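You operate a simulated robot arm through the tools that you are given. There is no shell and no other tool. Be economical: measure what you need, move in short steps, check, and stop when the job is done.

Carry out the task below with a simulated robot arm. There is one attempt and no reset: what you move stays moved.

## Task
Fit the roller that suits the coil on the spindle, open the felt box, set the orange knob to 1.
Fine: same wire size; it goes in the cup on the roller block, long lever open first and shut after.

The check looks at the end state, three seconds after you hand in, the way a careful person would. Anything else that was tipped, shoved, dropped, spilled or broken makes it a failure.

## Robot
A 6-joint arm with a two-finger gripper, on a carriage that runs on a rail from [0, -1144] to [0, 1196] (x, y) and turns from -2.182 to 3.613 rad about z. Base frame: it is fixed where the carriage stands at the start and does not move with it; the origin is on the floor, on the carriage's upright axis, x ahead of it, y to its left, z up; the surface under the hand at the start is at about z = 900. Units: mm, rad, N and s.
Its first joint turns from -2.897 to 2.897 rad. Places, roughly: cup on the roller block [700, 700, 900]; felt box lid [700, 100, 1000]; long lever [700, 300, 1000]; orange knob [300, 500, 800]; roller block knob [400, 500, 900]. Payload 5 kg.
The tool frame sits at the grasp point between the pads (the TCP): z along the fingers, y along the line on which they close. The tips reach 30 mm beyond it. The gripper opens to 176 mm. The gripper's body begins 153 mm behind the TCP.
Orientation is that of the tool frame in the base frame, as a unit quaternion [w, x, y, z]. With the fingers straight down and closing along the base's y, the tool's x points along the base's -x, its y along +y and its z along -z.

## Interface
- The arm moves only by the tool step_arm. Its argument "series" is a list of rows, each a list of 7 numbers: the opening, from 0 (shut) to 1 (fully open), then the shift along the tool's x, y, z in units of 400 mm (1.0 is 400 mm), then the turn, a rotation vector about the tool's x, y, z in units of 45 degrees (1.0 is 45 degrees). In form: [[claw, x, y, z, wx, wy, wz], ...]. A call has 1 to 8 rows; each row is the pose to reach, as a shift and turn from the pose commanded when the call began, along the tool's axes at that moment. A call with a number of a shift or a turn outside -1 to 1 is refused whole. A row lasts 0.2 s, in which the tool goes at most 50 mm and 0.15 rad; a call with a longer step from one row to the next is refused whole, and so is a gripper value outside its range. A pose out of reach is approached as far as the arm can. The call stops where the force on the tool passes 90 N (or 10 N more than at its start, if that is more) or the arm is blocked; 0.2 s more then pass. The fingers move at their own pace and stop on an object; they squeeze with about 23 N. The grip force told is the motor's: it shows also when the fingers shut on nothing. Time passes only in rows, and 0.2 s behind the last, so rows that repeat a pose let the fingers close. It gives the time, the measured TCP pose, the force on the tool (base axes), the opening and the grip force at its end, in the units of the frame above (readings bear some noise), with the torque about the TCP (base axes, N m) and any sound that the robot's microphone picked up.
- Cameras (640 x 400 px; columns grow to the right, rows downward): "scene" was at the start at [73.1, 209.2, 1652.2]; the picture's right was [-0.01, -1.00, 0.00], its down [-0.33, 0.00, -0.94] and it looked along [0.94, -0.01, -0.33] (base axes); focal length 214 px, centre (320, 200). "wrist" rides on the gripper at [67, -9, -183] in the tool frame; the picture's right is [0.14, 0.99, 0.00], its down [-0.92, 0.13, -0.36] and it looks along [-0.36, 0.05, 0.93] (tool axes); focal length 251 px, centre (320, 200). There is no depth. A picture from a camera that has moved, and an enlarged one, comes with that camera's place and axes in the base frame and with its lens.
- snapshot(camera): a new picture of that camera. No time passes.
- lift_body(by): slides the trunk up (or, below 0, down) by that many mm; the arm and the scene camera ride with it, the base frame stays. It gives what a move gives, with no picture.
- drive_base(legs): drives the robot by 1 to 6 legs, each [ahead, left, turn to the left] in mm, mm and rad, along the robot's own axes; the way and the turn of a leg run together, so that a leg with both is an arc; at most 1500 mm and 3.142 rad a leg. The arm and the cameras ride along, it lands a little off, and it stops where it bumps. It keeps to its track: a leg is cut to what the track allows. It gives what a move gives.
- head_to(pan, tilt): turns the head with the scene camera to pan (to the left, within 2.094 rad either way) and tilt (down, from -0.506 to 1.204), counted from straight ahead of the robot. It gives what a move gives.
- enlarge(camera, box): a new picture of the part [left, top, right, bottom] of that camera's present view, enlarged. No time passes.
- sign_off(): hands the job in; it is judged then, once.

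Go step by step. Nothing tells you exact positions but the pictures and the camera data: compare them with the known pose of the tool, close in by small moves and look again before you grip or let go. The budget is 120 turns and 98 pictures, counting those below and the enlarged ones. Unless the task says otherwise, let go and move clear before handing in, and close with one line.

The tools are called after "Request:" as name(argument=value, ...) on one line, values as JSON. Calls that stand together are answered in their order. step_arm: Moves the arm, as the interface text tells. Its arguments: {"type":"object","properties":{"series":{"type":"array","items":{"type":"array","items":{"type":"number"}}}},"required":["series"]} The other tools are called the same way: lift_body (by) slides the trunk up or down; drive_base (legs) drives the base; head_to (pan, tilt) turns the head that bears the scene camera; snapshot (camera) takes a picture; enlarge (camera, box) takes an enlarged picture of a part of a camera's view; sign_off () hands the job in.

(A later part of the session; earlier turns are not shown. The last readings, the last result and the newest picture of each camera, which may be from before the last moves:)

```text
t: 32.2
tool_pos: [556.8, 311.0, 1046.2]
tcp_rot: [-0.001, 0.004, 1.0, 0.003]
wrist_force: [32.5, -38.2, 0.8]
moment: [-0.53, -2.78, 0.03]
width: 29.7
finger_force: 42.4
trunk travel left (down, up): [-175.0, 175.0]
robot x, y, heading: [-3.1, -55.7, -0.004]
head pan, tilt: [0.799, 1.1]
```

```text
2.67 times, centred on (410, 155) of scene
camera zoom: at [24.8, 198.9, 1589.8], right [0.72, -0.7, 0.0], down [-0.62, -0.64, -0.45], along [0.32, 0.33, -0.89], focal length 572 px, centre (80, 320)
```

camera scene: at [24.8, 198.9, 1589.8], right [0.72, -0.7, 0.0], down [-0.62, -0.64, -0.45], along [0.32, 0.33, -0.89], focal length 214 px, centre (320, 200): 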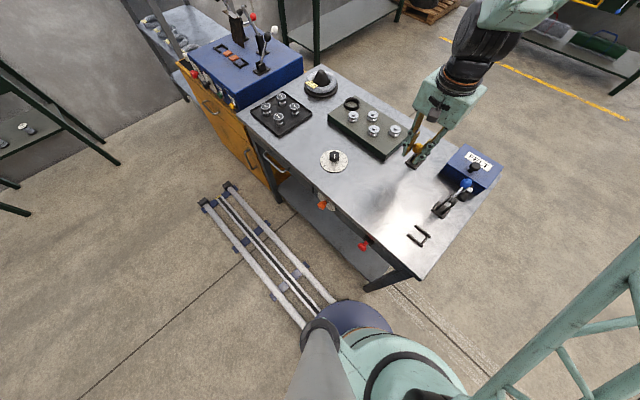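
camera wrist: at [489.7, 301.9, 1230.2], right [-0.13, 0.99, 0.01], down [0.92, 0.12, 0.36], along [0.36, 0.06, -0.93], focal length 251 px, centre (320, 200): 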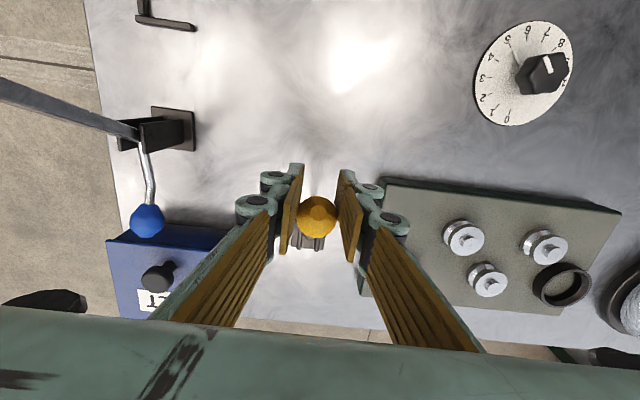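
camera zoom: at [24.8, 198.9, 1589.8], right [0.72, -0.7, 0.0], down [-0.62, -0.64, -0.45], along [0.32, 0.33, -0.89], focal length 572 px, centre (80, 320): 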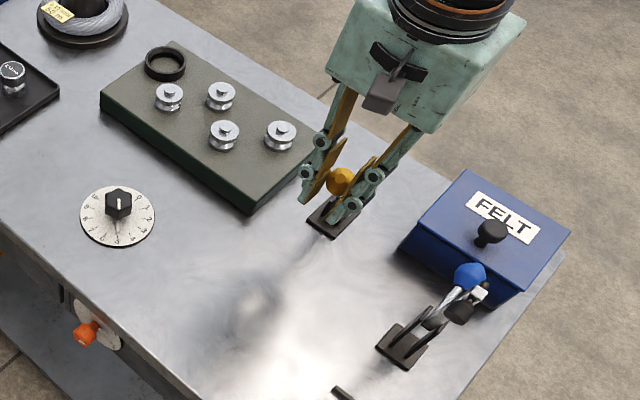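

Request:
step_arm(series=[[0, -0.01, 0, 0.0, 0, 0, 0], [0.3, -0.01, 0, 0.0, 0, 0, 0], [0.3, -0.01, 0, 0, 0, 0, 0], [0.35, -0.01, 0, -0.1, 0, 0, 0], [0.35, -0.01, 0, -0.2, 0, 0, 0], [0.35, 0.06, 0, -0.29, 0, 0, 0], [0.35, 0.15, 0, -0.32, 0, 0, 0]])

Request:
snapshot(camera="wrist")

Request:
enlarge(camera="scene", box=[310, 80, 510, 230])

```text
t: 33.8
tool_pos: [495.4, 311.7, 1174.3]
tcp_rot: [0.001, 0.002, 1.0, 0.004]
wrist_force: [0.0, 0.7, 0.0]
moment: [0.0, 0.05, 0.0]
width: 61.3
finger_force: 0.0
trunk travel left (down, up): [-175.0, 175.0]
robot x, y, heading: [-0.2, -58.1, -0.0]
head pan, tilt: [0.799, 1.1]
```

```text
59 pictures are left
camera wrist: at [430.1, 302.4, 1357.9], right [-0.13, 0.99, 0.01], down [0.92, 0.12, 0.36], along [0.36, 0.05, -0.93], focal length 251 px, centre (320, 200)
```

wrist: 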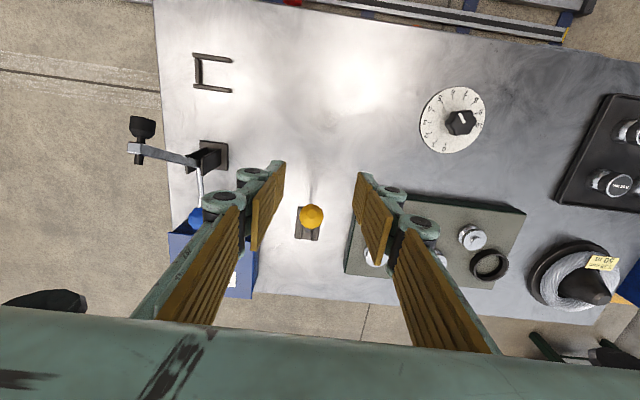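

```text
2.67 times, centred on (410, 155) of scene
camera zoom: at [24.3, 200.5, 1589.4], right [0.72, -0.7, 0.0], down [-0.62, -0.64, -0.45], along [0.32, 0.33, -0.89], focal length 572 px, centre (80, 320)
```

zoom: 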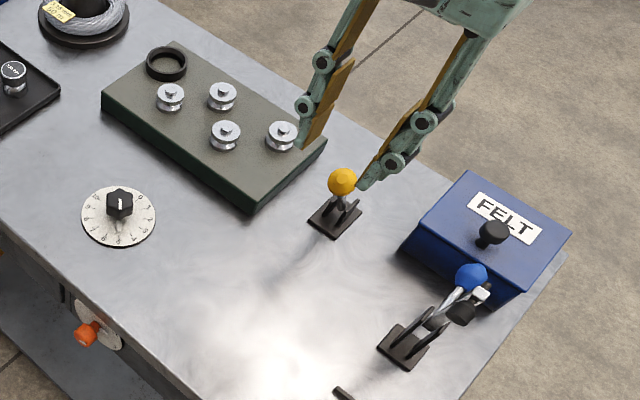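

The lever now rests at the near stop (ball about [575, 311, 1050]), taken as open. Next the 3.15 roller: I'll drive left along the rail so the hand comes over the tray.

Request:
drive_base(legs=[[0, 500, 0]])

Request:
snapshot(camera="wrist")

Request:
snapshot(camera="scene")

```text
t: 36.9
tool_pos: [498.4, 816.7, 1173.4]
tcp_rot: [0.0, 0.004, 1.0, 0.003]
wrist_force: [-0.3, 0.4, -0.5]
moment: [0.01, -0.02, 0.03]
width: 61.5
finger_force: 0.1
trunk travel left (down, up): [-175.0, 175.0]
robot x, y, heading: [2.5, 453.3, -0.003]
head pan, tilt: [0.799, 1.1]
```

```text
57 pictures are left
camera wrist: at [431.5, 808.9, 1357.2], right [-0.13, 0.99, 0.01], down [0.92, 0.12, 0.36], along [0.36, 0.05, -0.93], focal length 251 px, centre (320, 200)
```

wrist: 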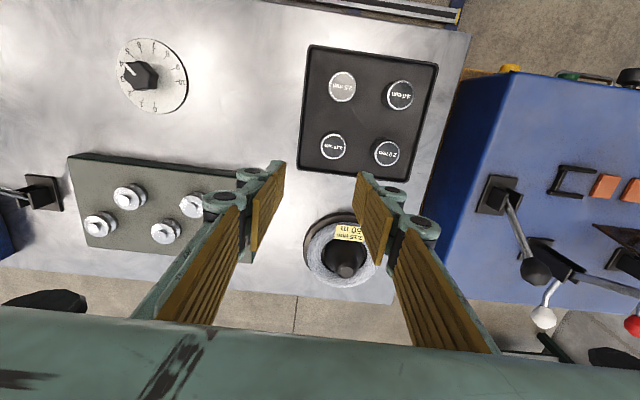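

```text
56 pictures are left
camera scene: at [25.0, 708.3, 1589.3], right [0.71, -0.7, 0.0], down [-0.62, -0.64, -0.45], along [0.32, 0.32, -0.89], focal length 214 px, centre (320, 200)
```

scene: 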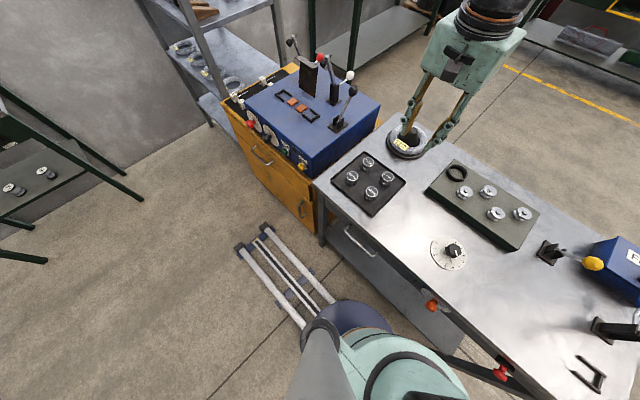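

Request:
enlarge(camera="wrist", box=[290, 40, 450, 190])

Request:
enlarge(camera="scene", box=[325, 140, 485, 240])

```text
2.67 times, centred on (370, 115) of wrist
camera zoom: at [431.5, 808.9, 1357.2], right [-0.13, 0.99, 0.01], down [0.92, 0.12, 0.36], along [0.36, 0.05, -0.93], focal length 670 px, centre (187, 427)
```

zoom: 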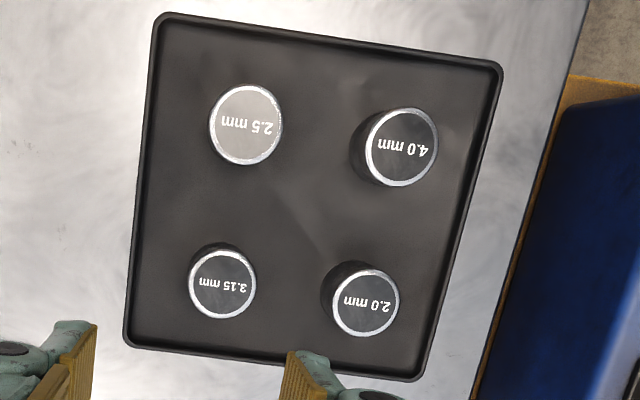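

```text
4.00 times, centred on (405, 190) of scene
camera zoom: at [25.0, 708.3, 1589.3], right [0.71, -0.7, 0.0], down [-0.62, -0.64, -0.45], along [0.32, 0.32, -0.89], focal length 858 px, centre (-20, 240)
```

zoom: 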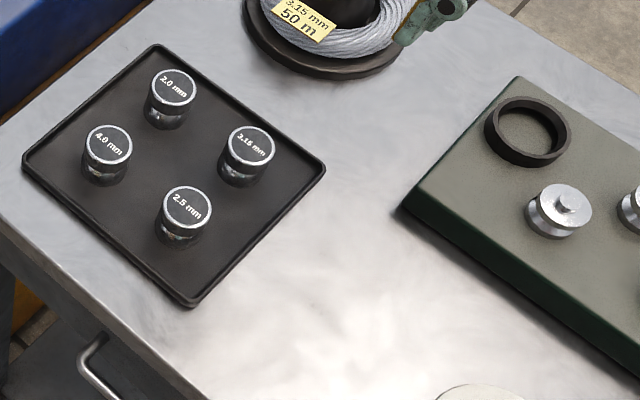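

Request:
enlarge(camera="scene", box=[435, 155, 499, 205])

Request:
enlarge(camera="scene", box=[350, 150, 414, 200])

```text
8.00 times, centred on (467, 180) of scene
camera zoom: at [25.0, 708.3, 1589.3], right [0.71, -0.7, 0.0], down [-0.62, -0.64, -0.45], along [0.32, 0.32, -0.89], focal length 1716 px, centre (-856, 360)
```

zoom: 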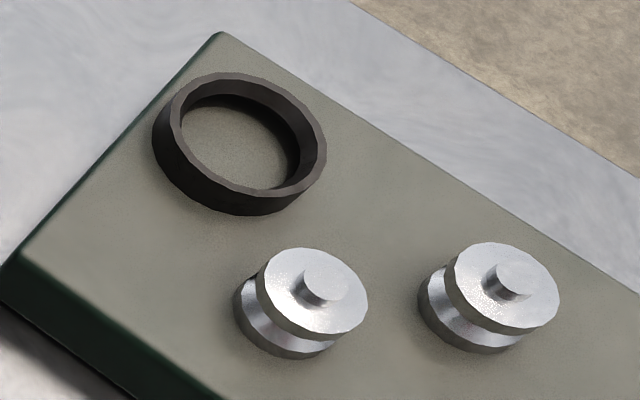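

```text
8.00 times, centred on (382, 175) of scene
camera zoom: at [25.0, 708.3, 1589.3], right [0.71, -0.7, 0.0], down [-0.62, -0.64, -0.45], along [0.32, 0.32, -0.89], focal length 1716 px, centre (-176, 400)
```

zoom: 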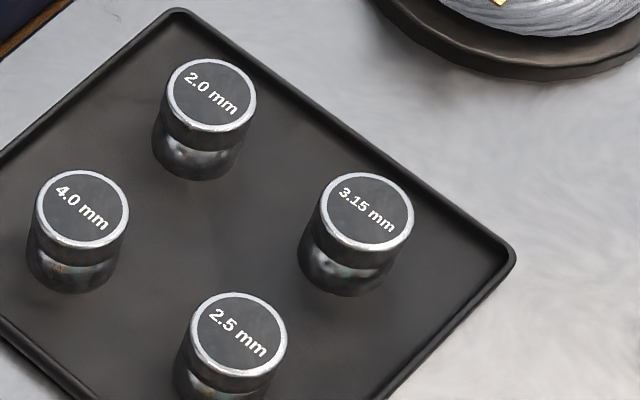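

The 3.15 roller stands at about [498, 840], top near z≈938, ~43 mm wide. I'll come down above it and check centring.

Request:
step_arm(series=[[0.45, 0, 0.015, 0.1, 0, 0, 0], [0.45, 0, 0.03, 0.2, 0, 0, 0], [0.45, 0, 0.045, 0.3, 0, 0, 0], [0.45, 0, 0.058, 0.4, 0, 0, 0], [0.45, 0, 0.058, 0.4, 0, 0, 0]])

Request:
snapshot(camera="wrist")

Request:
enlarge(camera="scene", box=[325, 110, 485, 230])

```text
t: 38.1
tool_pos: [500.1, 842.4, 1012.4]
tcp_rot: [-0.001, 0.004, 1.0, 0.003]
wrist_force: [1.3, 1.0, 0.1]
moment: [-0.09, 0.18, 0.02]
width: 79.1
finger_force: 0.0
trunk travel left (down, up): [-175.0, 175.0]
robot x, y, heading: [1.8, 455.2, -0.004]
head pan, tilt: [0.799, 1.1]
```

```text
51 pictures are left
camera wrist: at [434.2, 833.8, 1195.4], right [-0.13, 0.99, 0.01], down [0.92, 0.12, 0.36], along [0.36, 0.05, -0.93], focal length 251 px, centre (320, 200)
```

wrist: 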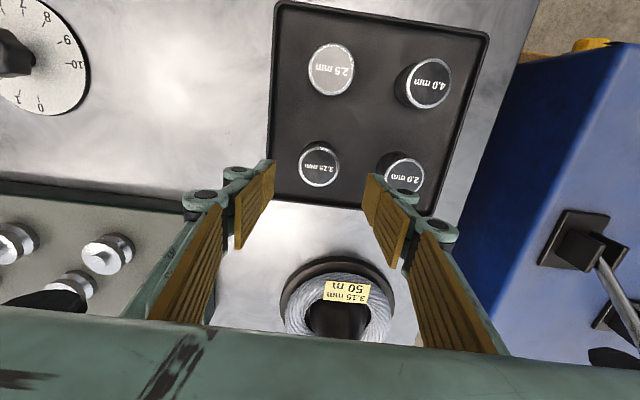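

```text
3.33 times, centred on (405, 170) of scene
camera zoom: at [26.0, 708.9, 1589.2], right [0.71, -0.7, 0.0], down [-0.62, -0.64, -0.45], along [0.32, 0.32, -0.89], focal length 715 px, centre (37, 300)
```

zoom: 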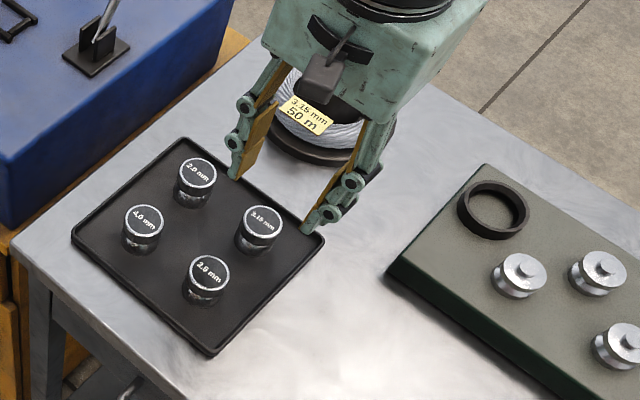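

Centred within 4 mm. Lower and grip the roller's upper part.

Request:
step_arm(series=[[0.45, 0.009, -0.002, 0.07, 0, 0, 0], [0.45, 0.009, -0.002, 0.14, 0, 0, 0], [0.45, 0.009, -0.002, 0.14, 0, 0, 0]])

Request:
snapshot(camera="wrist")

Request:
enlarge(camera="scene", box=[350, 130, 414, 200])

```text
t: 38.9
tool_pos: [496.1, 842.7, 958.3]
tcp_rot: [0.0, 0.004, 1.0, 0.003]
wrist_force: [0.6, 0.3, -0.7]
moment: [-0.09, 0.11, 0.02]
width: 79.1
finger_force: 0.1
trunk travel left (down, up): [-175.0, 175.0]
robot x, y, heading: [-1.4, 452.4, -0.001]
head pan, tilt: [0.799, 1.1]
```

```text
49 pictures are left
camera wrist: at [429.6, 833.5, 1141.1], right [-0.13, 0.99, 0.01], down [0.92, 0.12, 0.36], along [0.36, 0.05, -0.93], focal length 251 px, centre (320, 200)
```

wrist: 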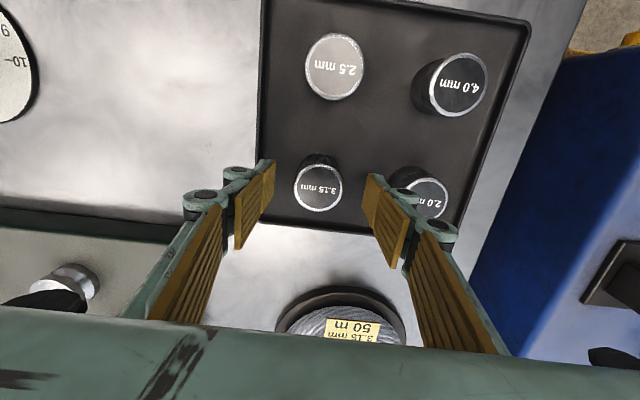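

```text
5.71 times, centred on (382, 165) of scene
camera zoom: at [25.7, 708.7, 1589.2], right [0.71, -0.7, 0.0], down [-0.62, -0.64, -0.45], along [0.32, 0.32, -0.89], focal length 1226 px, centre (-34, 400)
```

zoom: 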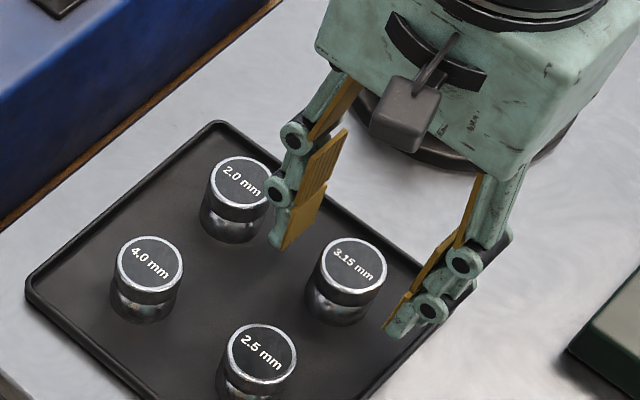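

Drop a few mm more and close.

Request:
step_arm(series=[[0.45, -0.003, 0, 0.015, 0, 0, 0], [0, -0.003, 0, 0.015, 0, 0, 0], [0, -0.003, 0, 0.015, 0, 0, 0], [0, -0.003, 0, 0.015, 0, 0, 0], [0, -0.003, 0, 0.015, 0, 0, 0]])

Request:
enlarge(camera="scene", box=[350, 130, 414, 200])

```text
t: 40.1
tool_pos: [495.8, 842.0, 951.7]
tcp_rot: [0.0, 0.005, 1.0, 0.003]
wrist_force: [-3.0, -1.7, 9.9]
moment: [-0.12, 0.15, 0.0]
width: 42.3
finger_force: 23.4
trunk travel left (down, up): [-175.0, 175.0]
robot x, y, heading: [0.8, 452.5, 0.0]
head pan, tilt: [0.799, 1.1]
```

```text
5.71 times, centred on (382, 165) of scene
camera zoom: at [24.4, 708.0, 1589.4], right [0.71, -0.7, 0.0], down [-0.62, -0.64, -0.45], along [0.32, 0.32, -0.89], focal length 1226 px, centre (-34, 400)
```

zoom: 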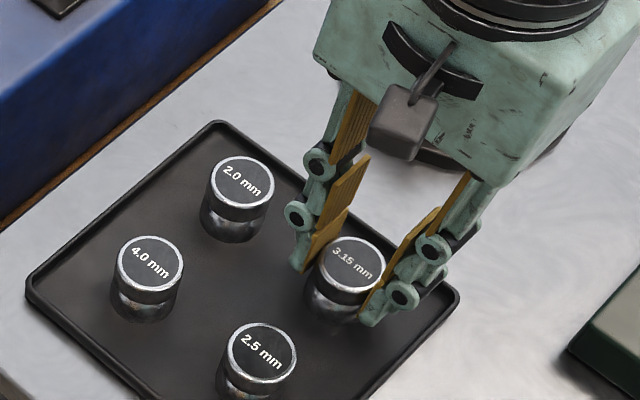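

Gripped at 42 mm. Lifting straight up and checking.

Request:
step_arm(series=[[0, 0, 0, 0, 0, 0, 0], [0, 0, 0, -0.05, 0, 0, 0], [0, 0, 0, -0.13, 0, 0, 0], [0, 0, 0, -0.22, 0, 0, 0]])

Request:
snapshot(camera="wrist")

Request:
enlarge(camera="scene", box=[350, 110, 490, 200])

```text
t: 41.1
tool_pos: [496.3, 840.4, 1040.2]
tcp_rot: [0.0, 0.005, 1.0, 0.003]
wrist_force: [0.2, -0.1, -4.3]
moment: [0.0, 0.04, -0.02]
width: 42.1
finger_force: 23.5
trunk travel left (down, up): [-175.0, 175.0]
robot x, y, heading: [-0.9, 451.4, -0.007]
head pan, tilt: [0.799, 1.1]
```

```text
46 pictures are left
camera wrist: at [429.8, 832.4, 1223.0], right [-0.13, 0.99, 0.01], down [0.92, 0.12, 0.36], along [0.36, 0.05, -0.93], focal length 251 px, centre (320, 200)
```

wrist: 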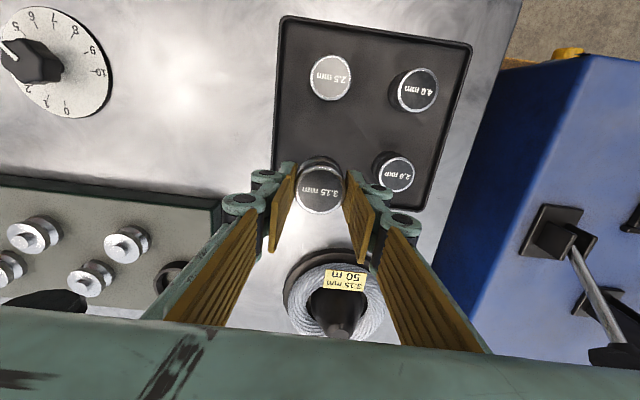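

```text
4.44 times, centred on (420, 155) of scene
camera zoom: at [25.4, 708.5, 1589.3], right [0.71, -0.7, 0.0], down [-0.62, -0.64, -0.45], along [0.32, 0.32, -0.89], focal length 953 px, centre (-124, 400)
```

zoom: 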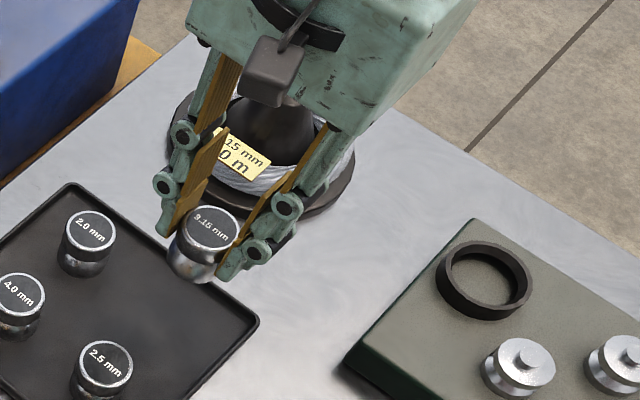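

Roller held upright; its top is ~13 mm below the TCP. Carry it over the cup at about [687, 672].

Request:
step_arm(series=[[0, -0.08, -0.07, -0.02, 0, 0, 0], [0, -0.16, -0.14, -0.02, 0, 0, 0], [0, -0.24, -0.21, -0.02, 0, 0, 0], [0, -0.32, -0.28, -0.02, 0, 0, 0], [0, -0.4, -0.35, -0.02, 0, 0, 0], [0, -0.4775, -0.42, -0.02, 0, 0, 0], [0, -0.4775, -0.42, -0.02, 0, 0, 0]])

Request:
snapshot(camera="wrist")

Request:
enlarge(camera="scene", box=[400, 80, 560, 220])

```text
t: 42.7
tool_pos: [685.6, 671.6, 1046.4]
tcp_rot: [0.0, 0.004, 1.0, 0.003]
wrist_force: [0.6, 0.0, -4.3]
moment: [0.12, 0.12, 0.03]
width: 42.2
finger_force: 22.6
trunk travel left (down, up): [-175.0, 175.0]
robot x, y, heading: [-1.6, 451.3, -0.002]
head pan, tilt: [0.799, 1.1]
```

```text
44 pictures are left
camera wrist: at [619.6, 662.9, 1229.4], right [-0.13, 0.99, 0.01], down [0.92, 0.12, 0.36], along [0.36, 0.05, -0.93], focal length 251 px, centre (320, 200)
```

wrist: 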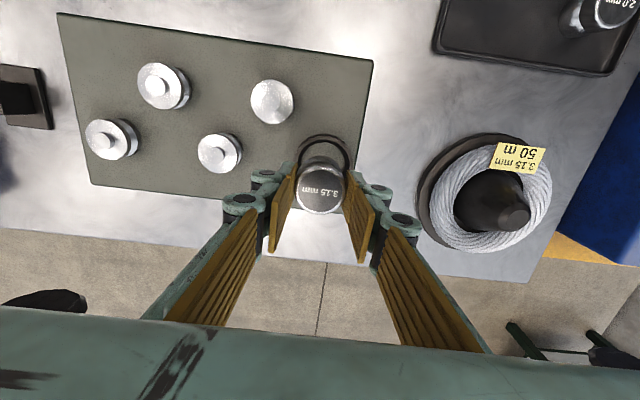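

```text
2.86 times, centred on (480, 150) of scene
camera zoom: at [25.8, 708.1, 1589.3], right [0.71, -0.7, 0.0], down [-0.62, -0.64, -0.45], along [0.32, 0.32, -0.89], focal length 613 px, centre (-137, 343)
```

zoom: 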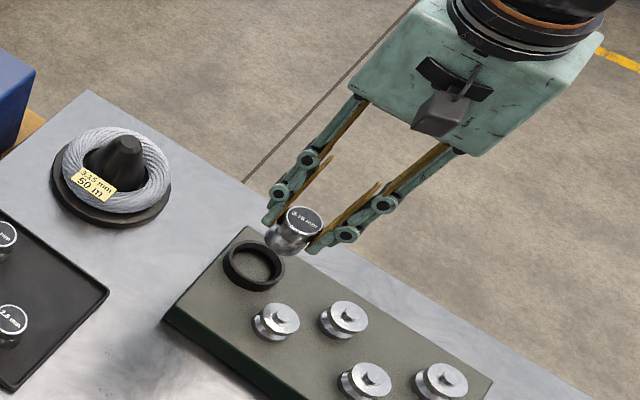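

Request:
enlarge(camera="wrist", box=[250, 110, 394, 230])

```text
3.33 times, centred on (322, 170) of wrist
camera zoom: at [619.6, 662.9, 1229.4], right [-0.13, 0.99, 0.01], down [0.92, 0.12, 0.36], along [0.36, 0.05, -0.93], focal length 838 px, centre (313, 300)
```

zoom: 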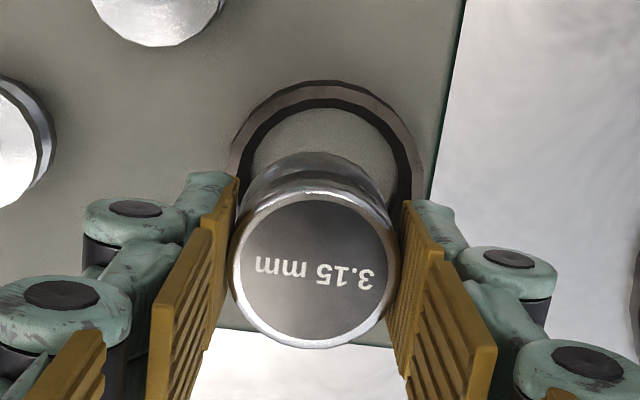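

Ring centre estimate is about [682, 675.5], so I'll shift ~5 mm and lower to just above the ring, then recheck.

Request:
step_arm(series=[[0, 0.011, 0.008, 0.03, 0, 0, 0], [0, 0.011, 0.008, 0.07, 0, 0, 0], [0, 0.011, 0.008, 0.07, 0, 0, 0]])

Request:
enlarge(camera="wrist", box=[250, 110, 394, 230])

Request:
enlarge(camera="scene", box=[435, 120, 515, 190])

```text
t: 43.5
tool_pos: [680.7, 675.0, 1020.4]
tcp_rot: [0.001, 0.005, 1.0, 0.004]
wrist_force: [0.8, 0.5, -3.6]
moment: [0.01, 0.03, -0.01]
width: 42.5
finger_force: 22.7
trunk travel left (down, up): [-175.0, 175.0]
robot x, y, heading: [-0.9, 454.3, -0.005]
head pan, tilt: [0.799, 1.1]
```

```text
3.33 times, centred on (322, 170) of wrist
camera zoom: at [614.9, 666.3, 1202.8], right [-0.13, 0.99, 0.01], down [0.92, 0.12, 0.36], along [0.36, 0.05, -0.93], focal length 838 px, centre (313, 300)
```

zoom: 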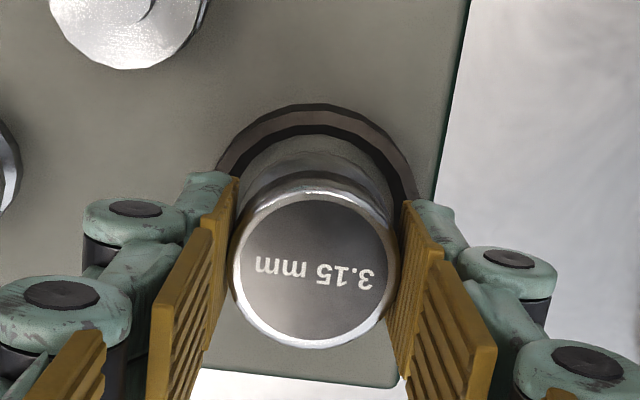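

```text
5.71 times, centred on (475, 155) of scene
camera zoom: at [25.4, 708.5, 1589.2], right [0.71, -0.7, 0.0], down [-0.62, -0.64, -0.45], along [0.32, 0.32, -0.89], focal length 1226 px, centre (-566, 457)
```

zoom: 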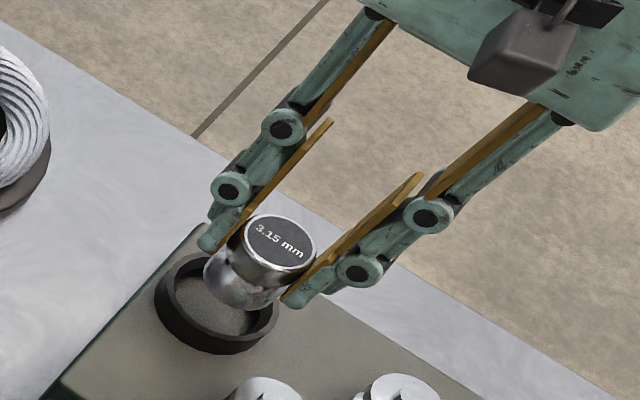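

Nearly concentric: nudge 1.5 mm and lower to begin insertion.

Request:
step_arm(series=[[0, 0.004, 0.0035, 0.025, 0, 0, 0], [0, 0.004, 0.0035, 0.05, 0, 0, 0], [0, 0.004, 0.0035, 0.065, 0, 0, 0], [0, 0.004, 0.0035, 0.065, 0, 0, 0]])

Request:
enlarge(camera="wrist", box=[250, 110, 394, 230])

Request:
enlarge(camera="scene", box=[435, 120, 515, 190])

```text
t: 44.5
tool_pos: [679.3, 676.1, 993.7]
tcp_rot: [-0.001, 0.004, 1.0, 0.003]
wrist_force: [-0.2, 0.5, -1.7]
moment: [-0.01, 0.06, 0.0]
width: 42.2
finger_force: 22.7
trunk travel left (down, up): [-175.0, 175.0]
robot x, y, heading: [0.9, 457.8, -0.006]
head pan, tilt: [0.799, 1.1]
```

```text
3.33 times, centred on (322, 170) of wrist
camera zoom: at [612.8, 667.6, 1176.7], right [-0.13, 0.99, 0.01], down [0.92, 0.12, 0.36], along [0.36, 0.05, -0.93], focal length 838 px, centre (313, 300)
```

zoom: 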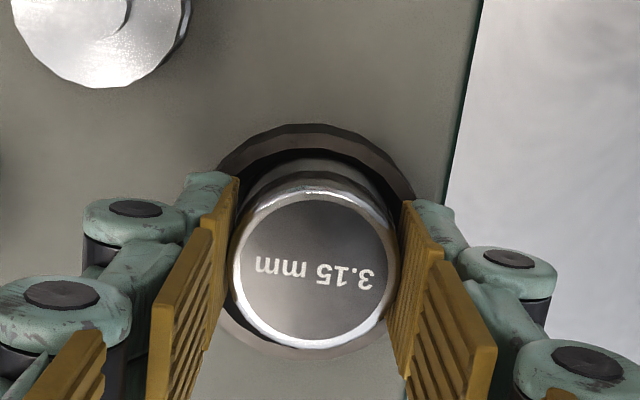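

```text
5.71 times, centred on (475, 155) of scene
camera zoom: at [25.0, 708.4, 1589.3], right [0.71, -0.7, 0.0], down [-0.62, -0.64, -0.45], along [0.32, 0.32, -0.89], focal length 1226 px, centre (-566, 457)
```

zoom: 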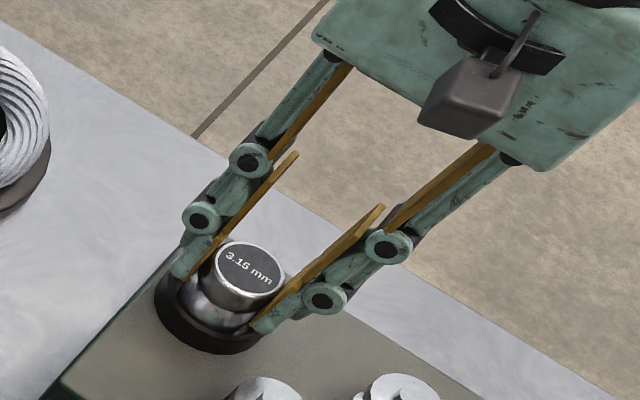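

The roller is entering the ring, concentric within ~1 mm. Continue down gently.

Request:
step_arm(series=[[0, -0.002, 0.002, 0.01, 0, 0, 0], [0, -0.002, 0.002, 0.018, 0, 0, 0], [0, -0.002, 0.002, 0.018, 0, 0, 0]])

Request:
step_arm(series=[[0, 0, 0, 0.008, 0, 0, 0], [0, 0, 0, 0.008, 0, 0, 0]])

Request:
enlarge(camera="scene", box=[435, 120, 515, 190])

```text
t: 45.3
tool_pos: [681.3, 675.5, 985.7]
tcp_rot: [0.001, 0.005, 1.0, 0.004]
wrist_force: [7.6, -5.3, 17.0]
moment: [-0.11, 0.01, 0.05]
width: 42.4
finger_force: 23.7
trunk travel left (down, up): [-175.0, 175.0]
robot x, y, heading: [-1.3, 448.6, -0.006]
head pan, tilt: [0.799, 1.1]
```

```text
t: 45.9
tool_pos: [680.4, 677.3, 983.4]
tcp_rot: [0.0, 0.004, 1.0, 0.004]
wrist_force: [1.9, -3.0, 19.8]
moment: [0.38, 0.15, -0.01]
width: 42.8
finger_force: 22.9
trunk travel left (down, up): [-175.0, 175.0]
robot x, y, heading: [1.5, 452.7, -0.004]
head pan, tilt: [0.799, 1.1]
```

```text
5.71 times, centred on (475, 155) of scene
camera zoom: at [24.2, 708.0, 1589.4], right [0.71, -0.7, 0.0], down [-0.62, -0.64, -0.45], along [0.32, 0.32, -0.89], focal length 1226 px, centre (-566, 457)
```

zoom: 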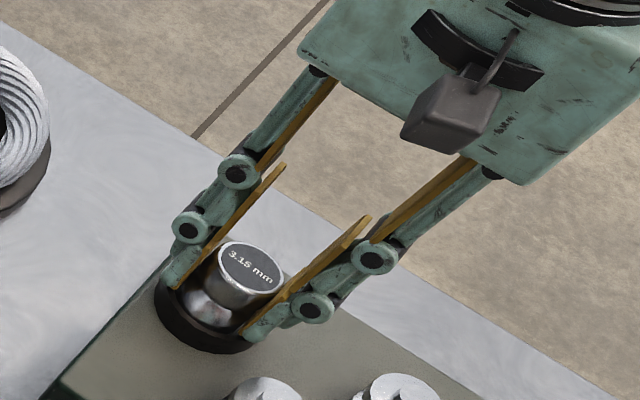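

Contact: the tips are at ring height and the roller is in the cup. Release gently and look.

Request:
step_arm(series=[[0, 0, 0, -0.004, 0, 0, 0], [0.26, 0, 0, -0.004, 0, 0, 0], [0.36, 0, 0, -0.005, 0, 0, 0], [0.4, 0, 0, -0.005, 0, 0, 0]])

Request:
enlarge(camera="scene", box=[435, 120, 515, 190])

Request:
enlarge(camera="wrist", box=[250, 110, 394, 230])

```text
t: 46.9
tool_pos: [680.3, 677.4, 984.7]
tcp_rot: [0.0, 0.004, 1.0, 0.003]
wrist_force: [0.6, -0.3, -0.2]
moment: [-0.02, 0.01, 0.0]
width: 70.4
finger_force: 0.1
trunk travel left (down, up): [-175.0, 175.0]
robot x, y, heading: [-1.4, 455.2, -0.011]
head pan, tilt: [0.799, 1.1]
```

```text
5.71 times, centred on (475, 155) of scene
camera zoom: at [24.9, 708.4, 1589.2], right [0.71, -0.7, 0.0], down [-0.62, -0.64, -0.45], along [0.32, 0.32, -0.89], focal length 1226 px, centre (-566, 457)
```

zoom: 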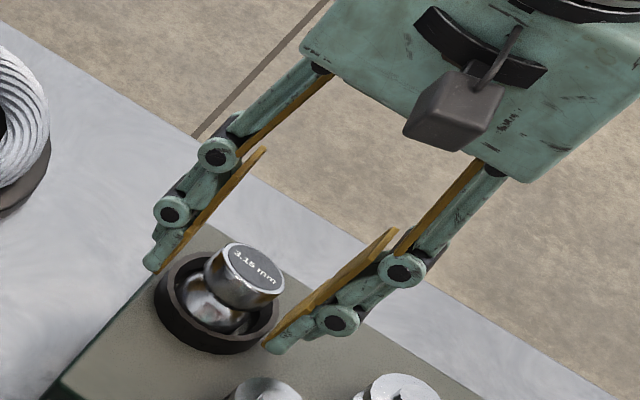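

```text
3.33 times, centred on (322, 170) of wrist
camera zoom: at [613.5, 668.3, 1167.8], right [-0.13, 0.99, 0.01], down [0.92, 0.12, 0.36], along [0.36, 0.05, -0.93], focal length 838 px, centre (313, 300)
```

zoom: 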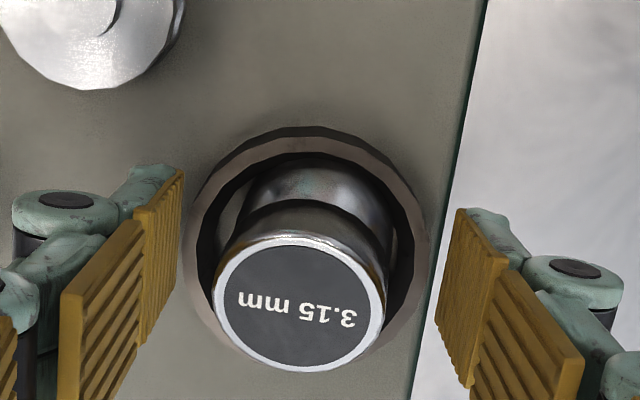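

The roller seems to be leaning in the cup. Looking closer before touching it.

Request:
step_arm(series=[[0.5, 0, 0, -0.1, 0, 0, 0], [0.5, 0.05, 0, -0.2, 0, 0, 0]])

Request:
enlarge(camera="scene", box=[440, 145, 500, 190])

Request:
enlarge(camera="wrist", box=[260, 120, 380, 240])

```text
t: 47.5
tool_pos: [660.8, 676.9, 1065.5]
tcp_rot: [0.0, 0.004, 1.0, 0.003]
wrist_force: [0.2, 0.1, -0.7]
moment: [-0.06, 0.14, 0.02]
width: 87.7
finger_force: 0.1
trunk travel left (down, up): [-175.0, 175.0]
robot x, y, heading: [0.4, 455.2, -0.001]
head pan, tilt: [0.799, 1.1]
```

```text
8.89 times, centred on (470, 168) of scene
camera zoom: at [25.7, 708.3, 1589.4], right [0.71, -0.7, 0.0], down [-0.62, -0.64, -0.45], along [0.32, 0.32, -0.89], focal length 1906 px, centre (-1013, 489)
```

zoom: 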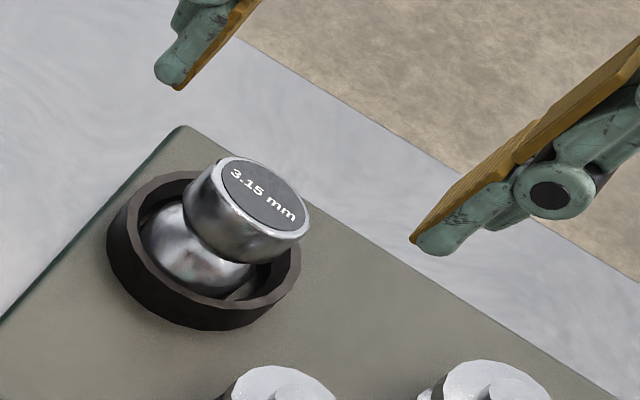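

```text
3.33 times, centred on (320, 180) of wrist
camera zoom: at [593.4, 668.3, 1248.5], right [-0.13, 0.99, 0.01], down [0.92, 0.12, 0.36], along [0.36, 0.05, -0.93], focal length 838 px, centre (320, 267)
```

zoom: 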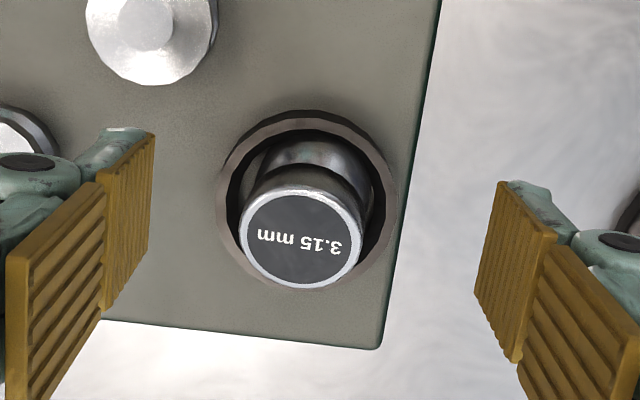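

The roller tipped about the finger line and leans toward +x inside the ring. I'll turn the hand 90° and close along x on its head with vertical pads to square it up.

Request:
step_arm(series=[[0.5, -0.01, 0, 0, 0, 0, -0.167], [0.5, -0.02, 0, 0, 0, 0, -0.333], [0.5, -0.03, 0, 0, 0, 0, -0.5], [0.5, -0.04, 0, 0, 0, 0, -0.667], [0.5, -0.05, 0, 0, 0, 0, -0.833], [0.5, -0.055, 0, 0, 0, 0, -1.0]])

Request:
step_arm(series=[[0.5, 0, 0, 0, 0, 0, -0.167], [0.5, 0, 0, 0, 0, 0, -0.333], [0.5, 0, 0, 0, 0, 0, -0.5], [0.5, 0, 0, 0, 0, 0, -0.667], [0.5, 0, 0, 0, 0, 0, -0.833], [0.5, 0, 0, 0, 0, 0, -1.0], [0.5, 0, 0, 0, 0, 0, -1.0]])

Request:
snapshot(camera="wrist")

```text
t: 48.9
tool_pos: [683.3, 676.9, 1065.0]
tcp_rot: [0.002, -0.38, 0.925, 0.002]
wrist_force: [0.5, 0.2, -0.2]
moment: [0.02, -0.01, -0.02]
width: 88.3
finger_force: 0.1
trunk travel left (down, up): [-175.0, 175.0]
robot x, y, heading: [-1.4, 452.7, -0.007]
head pan, tilt: [0.799, 1.1]
```

```text
t: 50.5
tool_pos: [682.4, 676.1, 1063.7]
tcp_rot: [0.003, -0.705, 0.709, 0.002]
wrist_force: [0.3, -0.5, -1.2]
moment: [-0.03, -0.01, -0.01]
width: 88.0
finger_force: 0.0
trunk travel left (down, up): [-175.0, 175.0]
robot x, y, heading: [-0.4, 455.4, -0.0]
head pan, tilt: [0.799, 1.1]
```

```text
32 pictures are left
camera wrist: at [691.6, 609.3, 1247.6], right [-0.99, -0.13, 0.0], down [-0.12, 0.92, 0.37], along [-0.05, 0.36, -0.93], focal length 251 px, centre (320, 200)
```

wrist: 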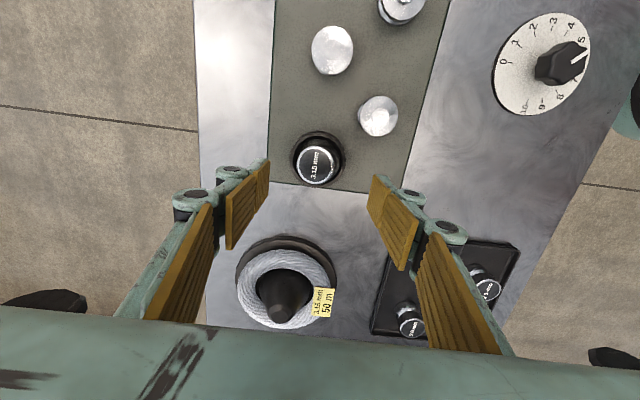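

The head is centred in y. Lower with tips just above the ring and close along x.

Request:
step_arm(series=[[0.5, 0, 0, 0.1, 0, 0, 0], [0.5, 0, 0, 0.197, 0, 0, 0], [0.5, 0, 0, 0.197, 0, 0, 0], [0.3, 0, 0, 0.197, 0, 0, 0], [0.2, 0, 0, 0.197, 0, 0, 0], [0.2, 0, 0, 0.197, 0, 0, 0]])

Request:
enlarge(camera="wrist", box=[260, 120, 380, 240])

```text
t: 51.9
tool_pos: [684.1, 676.7, 986.9]
tcp_rot: [0.003, -0.704, 0.71, 0.002]
wrist_force: [3.9, 0.1, 6.4]
moment: [-0.08, 0.09, 0.03]
width: 46.1
finger_force: 22.7
trunk travel left (down, up): [-175.0, 175.0]
robot x, y, heading: [0.0, 453.3, -0.001]
head pan, tilt: [0.799, 1.1]
```

```text
3.33 times, centred on (320, 180) of wrist
camera zoom: at [693.4, 610.1, 1169.7], right [-0.99, -0.13, 0.0], down [-0.12, 0.92, 0.37], along [-0.05, 0.37, -0.93], focal length 838 px, centre (320, 267)
```

zoom: 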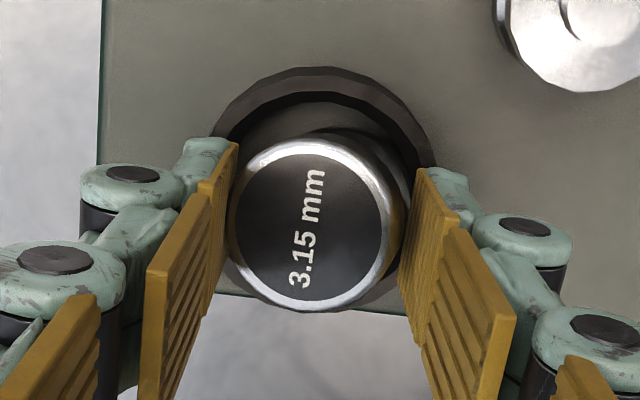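

Still 46 mm across, so it's held a little askew. Lift slightly while gripped so the pads can square it.

Request:
step_arm(series=[[0, 0, 0, -0.015, 0, 0, 0], [0, 0, 0, -0.04, 0, 0, 0], [0, 0, 0, -0.04, 0, 0, 0], [0, 0, 0, -0.04, 0, 0, 0]])

Request:
enlarge(camera="scene", box=[435, 130, 515, 190])

```text
t: 52.9
tool_pos: [682.3, 677.0, 1001.3]
tcp_rot: [0.003, -0.705, 0.71, 0.002]
wrist_force: [-0.3, 0.4, -4.0]
moment: [-0.01, 0.02, 0.01]
width: 42.1
finger_force: 22.8
trunk travel left (down, up): [-175.0, 175.0]
robot x, y, heading: [2.4, 452.9, -0.004]
head pan, tilt: [0.799, 1.1]
```

```text
6.67 times, centred on (475, 160) of scene
camera zoom: at [25.2, 708.5, 1589.2], right [0.71, -0.7, 0.0], down [-0.62, -0.64, -0.45], along [0.32, 0.32, -0.89], focal length 1430 px, centre (-713, 467)
```

zoom: 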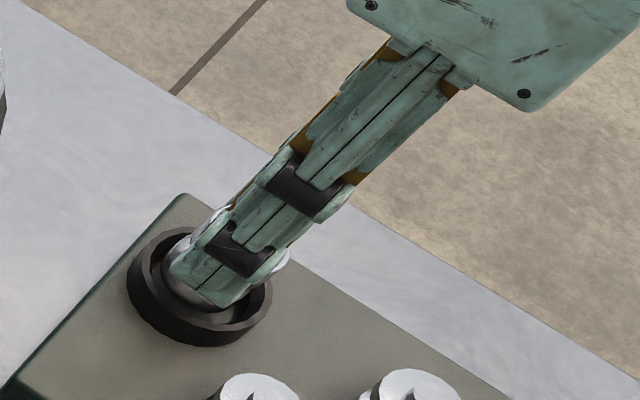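

Squared to 42.1 mm and lifted. Check alignment from the wrist.

Request:
enlarge(camera="wrist", box=[260, 120, 380, 240])

```text
3.33 times, centred on (320, 180) of wrist
camera zoom: at [692.3, 610.1, 1184.5], right [-0.99, -0.13, 0.0], down [-0.12, 0.92, 0.37], along [-0.05, 0.36, -0.93], focal length 838 px, centre (320, 267)
```

zoom: 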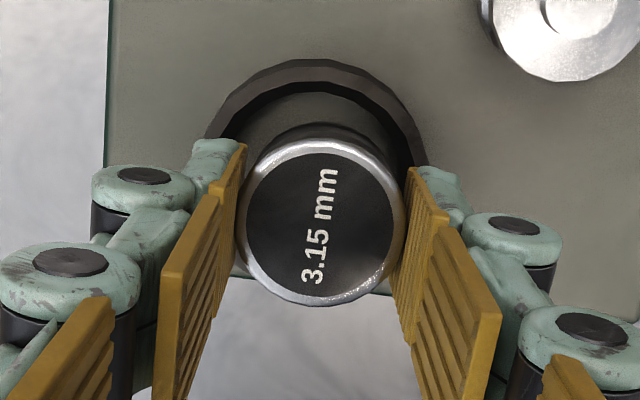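

Ring centre works out to about [683, 676.5]; the roller is ~3 mm short in y. Shift, then lower in small steps watching force.

Request:
step_arm(series=[[0, -0.0075, -0.002, 0, 0, 0, 0], [0, -0.0075, -0.002, 0.012, 0, 0, 0], [0, -0.0075, -0.002, 0.024, 0, 0, 0], [0, -0.0075, -0.002, 0.024, 0, 0, 0]])

Request:
enlarge(camera="wrist", box=[260, 120, 380, 240])

```text
t: 53.9
tool_pos: [683.6, 679.7, 991.9]
tcp_rot: [0.004, -0.705, 0.71, 0.001]
wrist_force: [3.4, -1.7, 18.7]
moment: [0.16, 0.25, 0.0]
width: 41.6
finger_force: 22.9
trunk travel left (down, up): [-175.0, 175.0]
robot x, y, heading: [-0.7, 451.5, -0.003]
head pan, tilt: [0.799, 1.1]
```

```text
3.33 times, centred on (320, 180) of wrist
camera zoom: at [692.6, 612.5, 1175.8], right [-0.99, -0.13, 0.0], down [-0.12, 0.92, 0.37], along [-0.05, 0.37, -0.93], focal length 838 px, centre (320, 267)
```

zoom: 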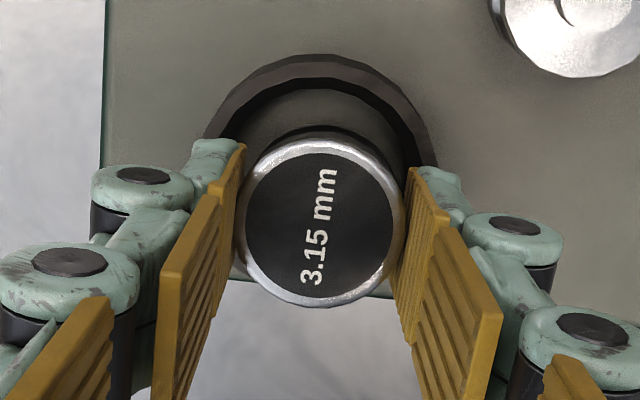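

It touched early: the roller leans slightly in the y direction so its base rides on the ring's +y side. I'll lift a little, tilt the hand ~8° to bring the roller upright, and recheck.

Request:
step_arm(series=[[0, 0, 0, -0.03, 0, 0, 0], [0, 0, 0, -0.045, 0, 0.09, 0], [0, 0, 0, -0.045, 0, 0.18, 0], [0, 0, 0, -0.045, 0, 0.18, 0]])

Request:
enlarge(camera="wrist", box=[260, 120, 380, 240])

Request:
enlarge(camera="scene", box=[440, 135, 500, 185])

```text
t: 54.9
tool_pos: [683.9, 680.8, 1009.3]
tcp_rot: [-0.049, -0.702, 0.709, -0.047]
wrist_force: [0.1, 0.4, -3.8]
moment: [-0.06, 0.03, 0.03]
width: 41.6
finger_force: 23.1
trunk travel left (down, up): [-175.0, 175.0]
robot x, y, heading: [-2.7, 453.1, -0.005]
head pan, tilt: [0.799, 1.1]
```

```text
3.33 times, centred on (320, 180) of wrist
camera zoom: at [693.2, 640.1, 1200.3], right [-0.99, -0.13, 0.02], down [-0.12, 0.96, 0.23], along [-0.05, 0.23, -0.97], focal length 838 px, centre (320, 267)
```

zoom: 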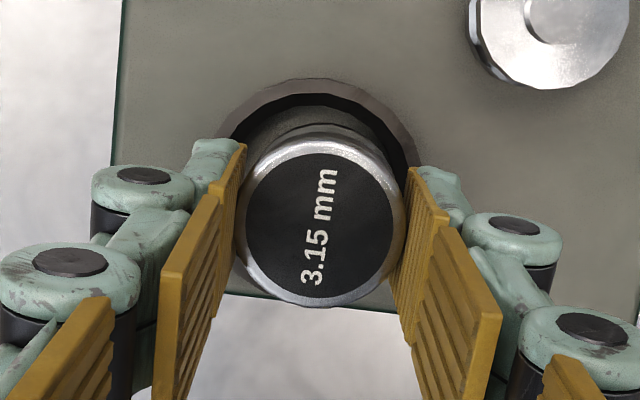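

```text
8.00 times, centred on (470, 160) of scene
camera zoom: at [25.3, 708.7, 1589.2], right [0.71, -0.7, 0.0], down [-0.62, -0.64, -0.45], along [0.32, 0.32, -0.89], focal length 1716 px, centre (-880, 520)
```

zoom: 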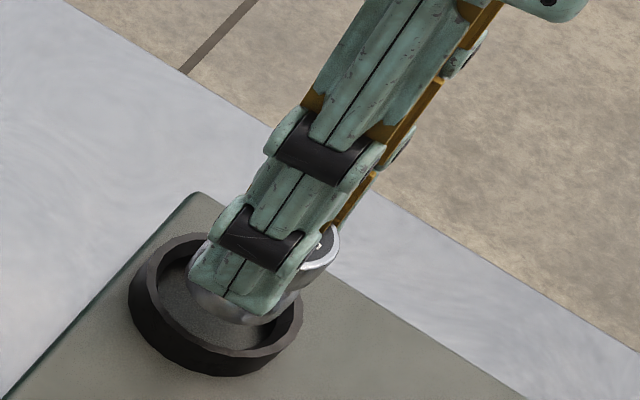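

Now upright and nearly concentric. Small nudge, then lower vertically 16 mm and check force.

Request:
step_arm(series=[[0, 0.0025, -0.0025, 0, 0, 0, 0], [0, -0.0005, -0.0025, 0.02, 0, 0, 0], [0, -0.003, -0.0025, 0.04, 0, 0, 0], [0, -0.003, -0.0025, 0.04, 0, 0, 0]])

```text
t: 55.9
tool_pos: [684.8, 678.8, 994.9]
tcp_rot: [-0.048, -0.703, 0.708, -0.048]
wrist_force: [-0.9, -0.2, -3.3]
moment: [-0.01, 0.06, 0.02]
width: 41.9
finger_force: 22.8
trunk travel left (down, up): [-175.0, 175.0]
robot x, y, heading: [0.7, 453.9, 0.002]
head pan, tilt: [0.799, 1.1]
```

Free inside the ring. Continue.

Request:
step_arm(series=[[0, -0.001, 0, 0.01, 0, 0, 0], [0, -0.002, 0, 0.0175, 0, 0, 0], [0, -0.002, 0, 0.0175, 0, 0, 0]])

```text
t: 56.7
tool_pos: [683.1, 679.0, 986.3]
tcp_rot: [-0.048, -0.703, 0.708, -0.048]
wrist_force: [0.0, 0.7, -3.6]
moment: [-0.02, -0.01, 0.0]
width: 41.3
finger_force: 23.2
trunk travel left (down, up): [-175.0, 175.0]
robot x, y, heading: [1.0, 452.8, -0.005]
head pan, tilt: [0.799, 1.1]
```

Request:
step_arm(series=[[0, -0.001, 0, 0.008, 0, 0, 0], [0, -0.001, 0, 0.008, 0, 0, 0]])

Request:
enlarge(camera="wrist", box=[260, 120, 380, 240])

```text
t: 57.3
tool_pos: [683.8, 679.1, 984.9]
tcp_rot: [-0.047, -0.702, 0.709, -0.048]
wrist_force: [-5.2, 1.7, 16.5]
moment: [0.37, 0.16, 0.01]
width: 41.8
finger_force: 22.9
trunk travel left (down, up): [-175.0, 175.0]
robot x, y, heading: [2.6, 455.5, -0.006]
head pan, tilt: [0.799, 1.1]
```

```text
3.33 times, centred on (320, 180) of wrist
camera zoom: at [692.6, 638.2, 1175.2], right [-0.99, -0.13, 0.02], down [-0.12, 0.96, 0.23], along [-0.05, 0.23, -0.97], focal length 838 px, centre (320, 267)
```

zoom: 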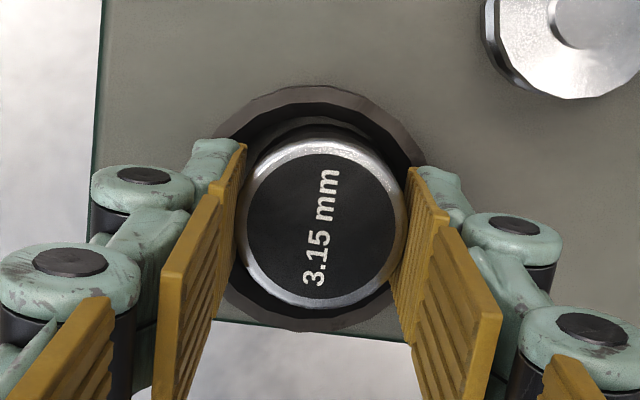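

Well centred now. Unload 1 mm and release.

Request:
step_arm(series=[[0, 0, 0, -0.005, 0, 0, 0], [0.27, 0, 0, -0.005, 0, 0, 0], [0.35, 0, 0, -0.005, 0, 0, 0], [0.4, 0, 0, -0.01, 0, 0, 0], [0.45, 0, 0, -0.08, 0, 0, 0]])

Request:
enlarge(camera="scene", box=[440, 135, 500, 185])

Request:
enlarge(camera="wrist", box=[260, 120, 380, 240])

```text
t: 58.5
tool_pos: [684.5, 683.5, 1015.0]
tcp_rot: [-0.048, -0.702, 0.709, -0.047]
wrist_force: [-0.4, 0.4, -0.5]
moment: [-0.06, 0.15, -0.01]
width: 79.1
finger_force: 0.1
trunk travel left (down, up): [-175.0, 175.0]
robot x, y, heading: [2.0, 454.6, -0.003]
head pan, tilt: [0.799, 1.1]
```

```text
8.00 times, centred on (470, 160) of scene
camera zoom: at [25.8, 708.5, 1589.3], right [0.71, -0.7, 0.0], down [-0.62, -0.64, -0.45], along [0.32, 0.32, -0.89], focal length 1716 px, centre (-880, 520)
```

zoom: 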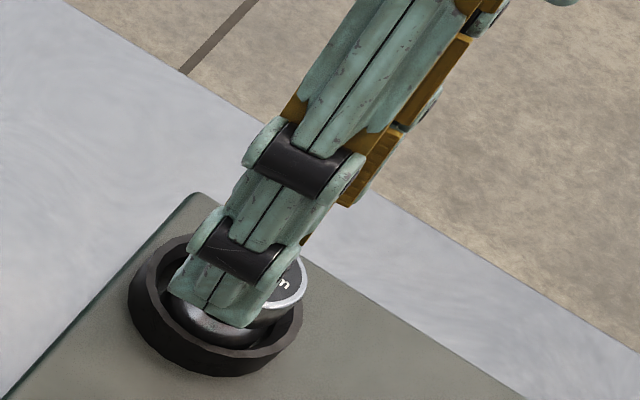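

```text
3.33 times, centred on (320, 180) of wrist
camera zoom: at [693.9, 642.5, 1205.5], right [-0.99, -0.13, 0.02], down [-0.12, 0.96, 0.23], along [-0.05, 0.23, -0.97], focal length 838 px, centre (320, 267)
```

zoom: 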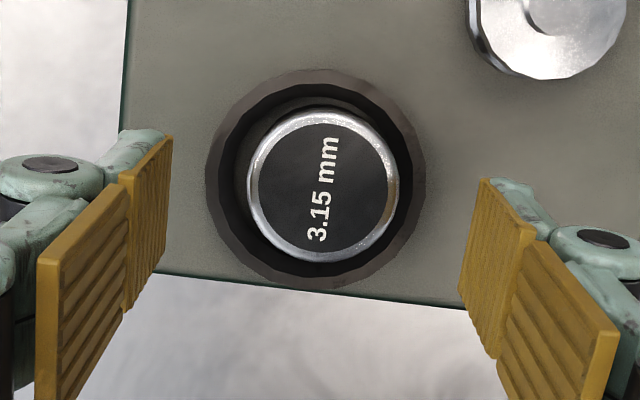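

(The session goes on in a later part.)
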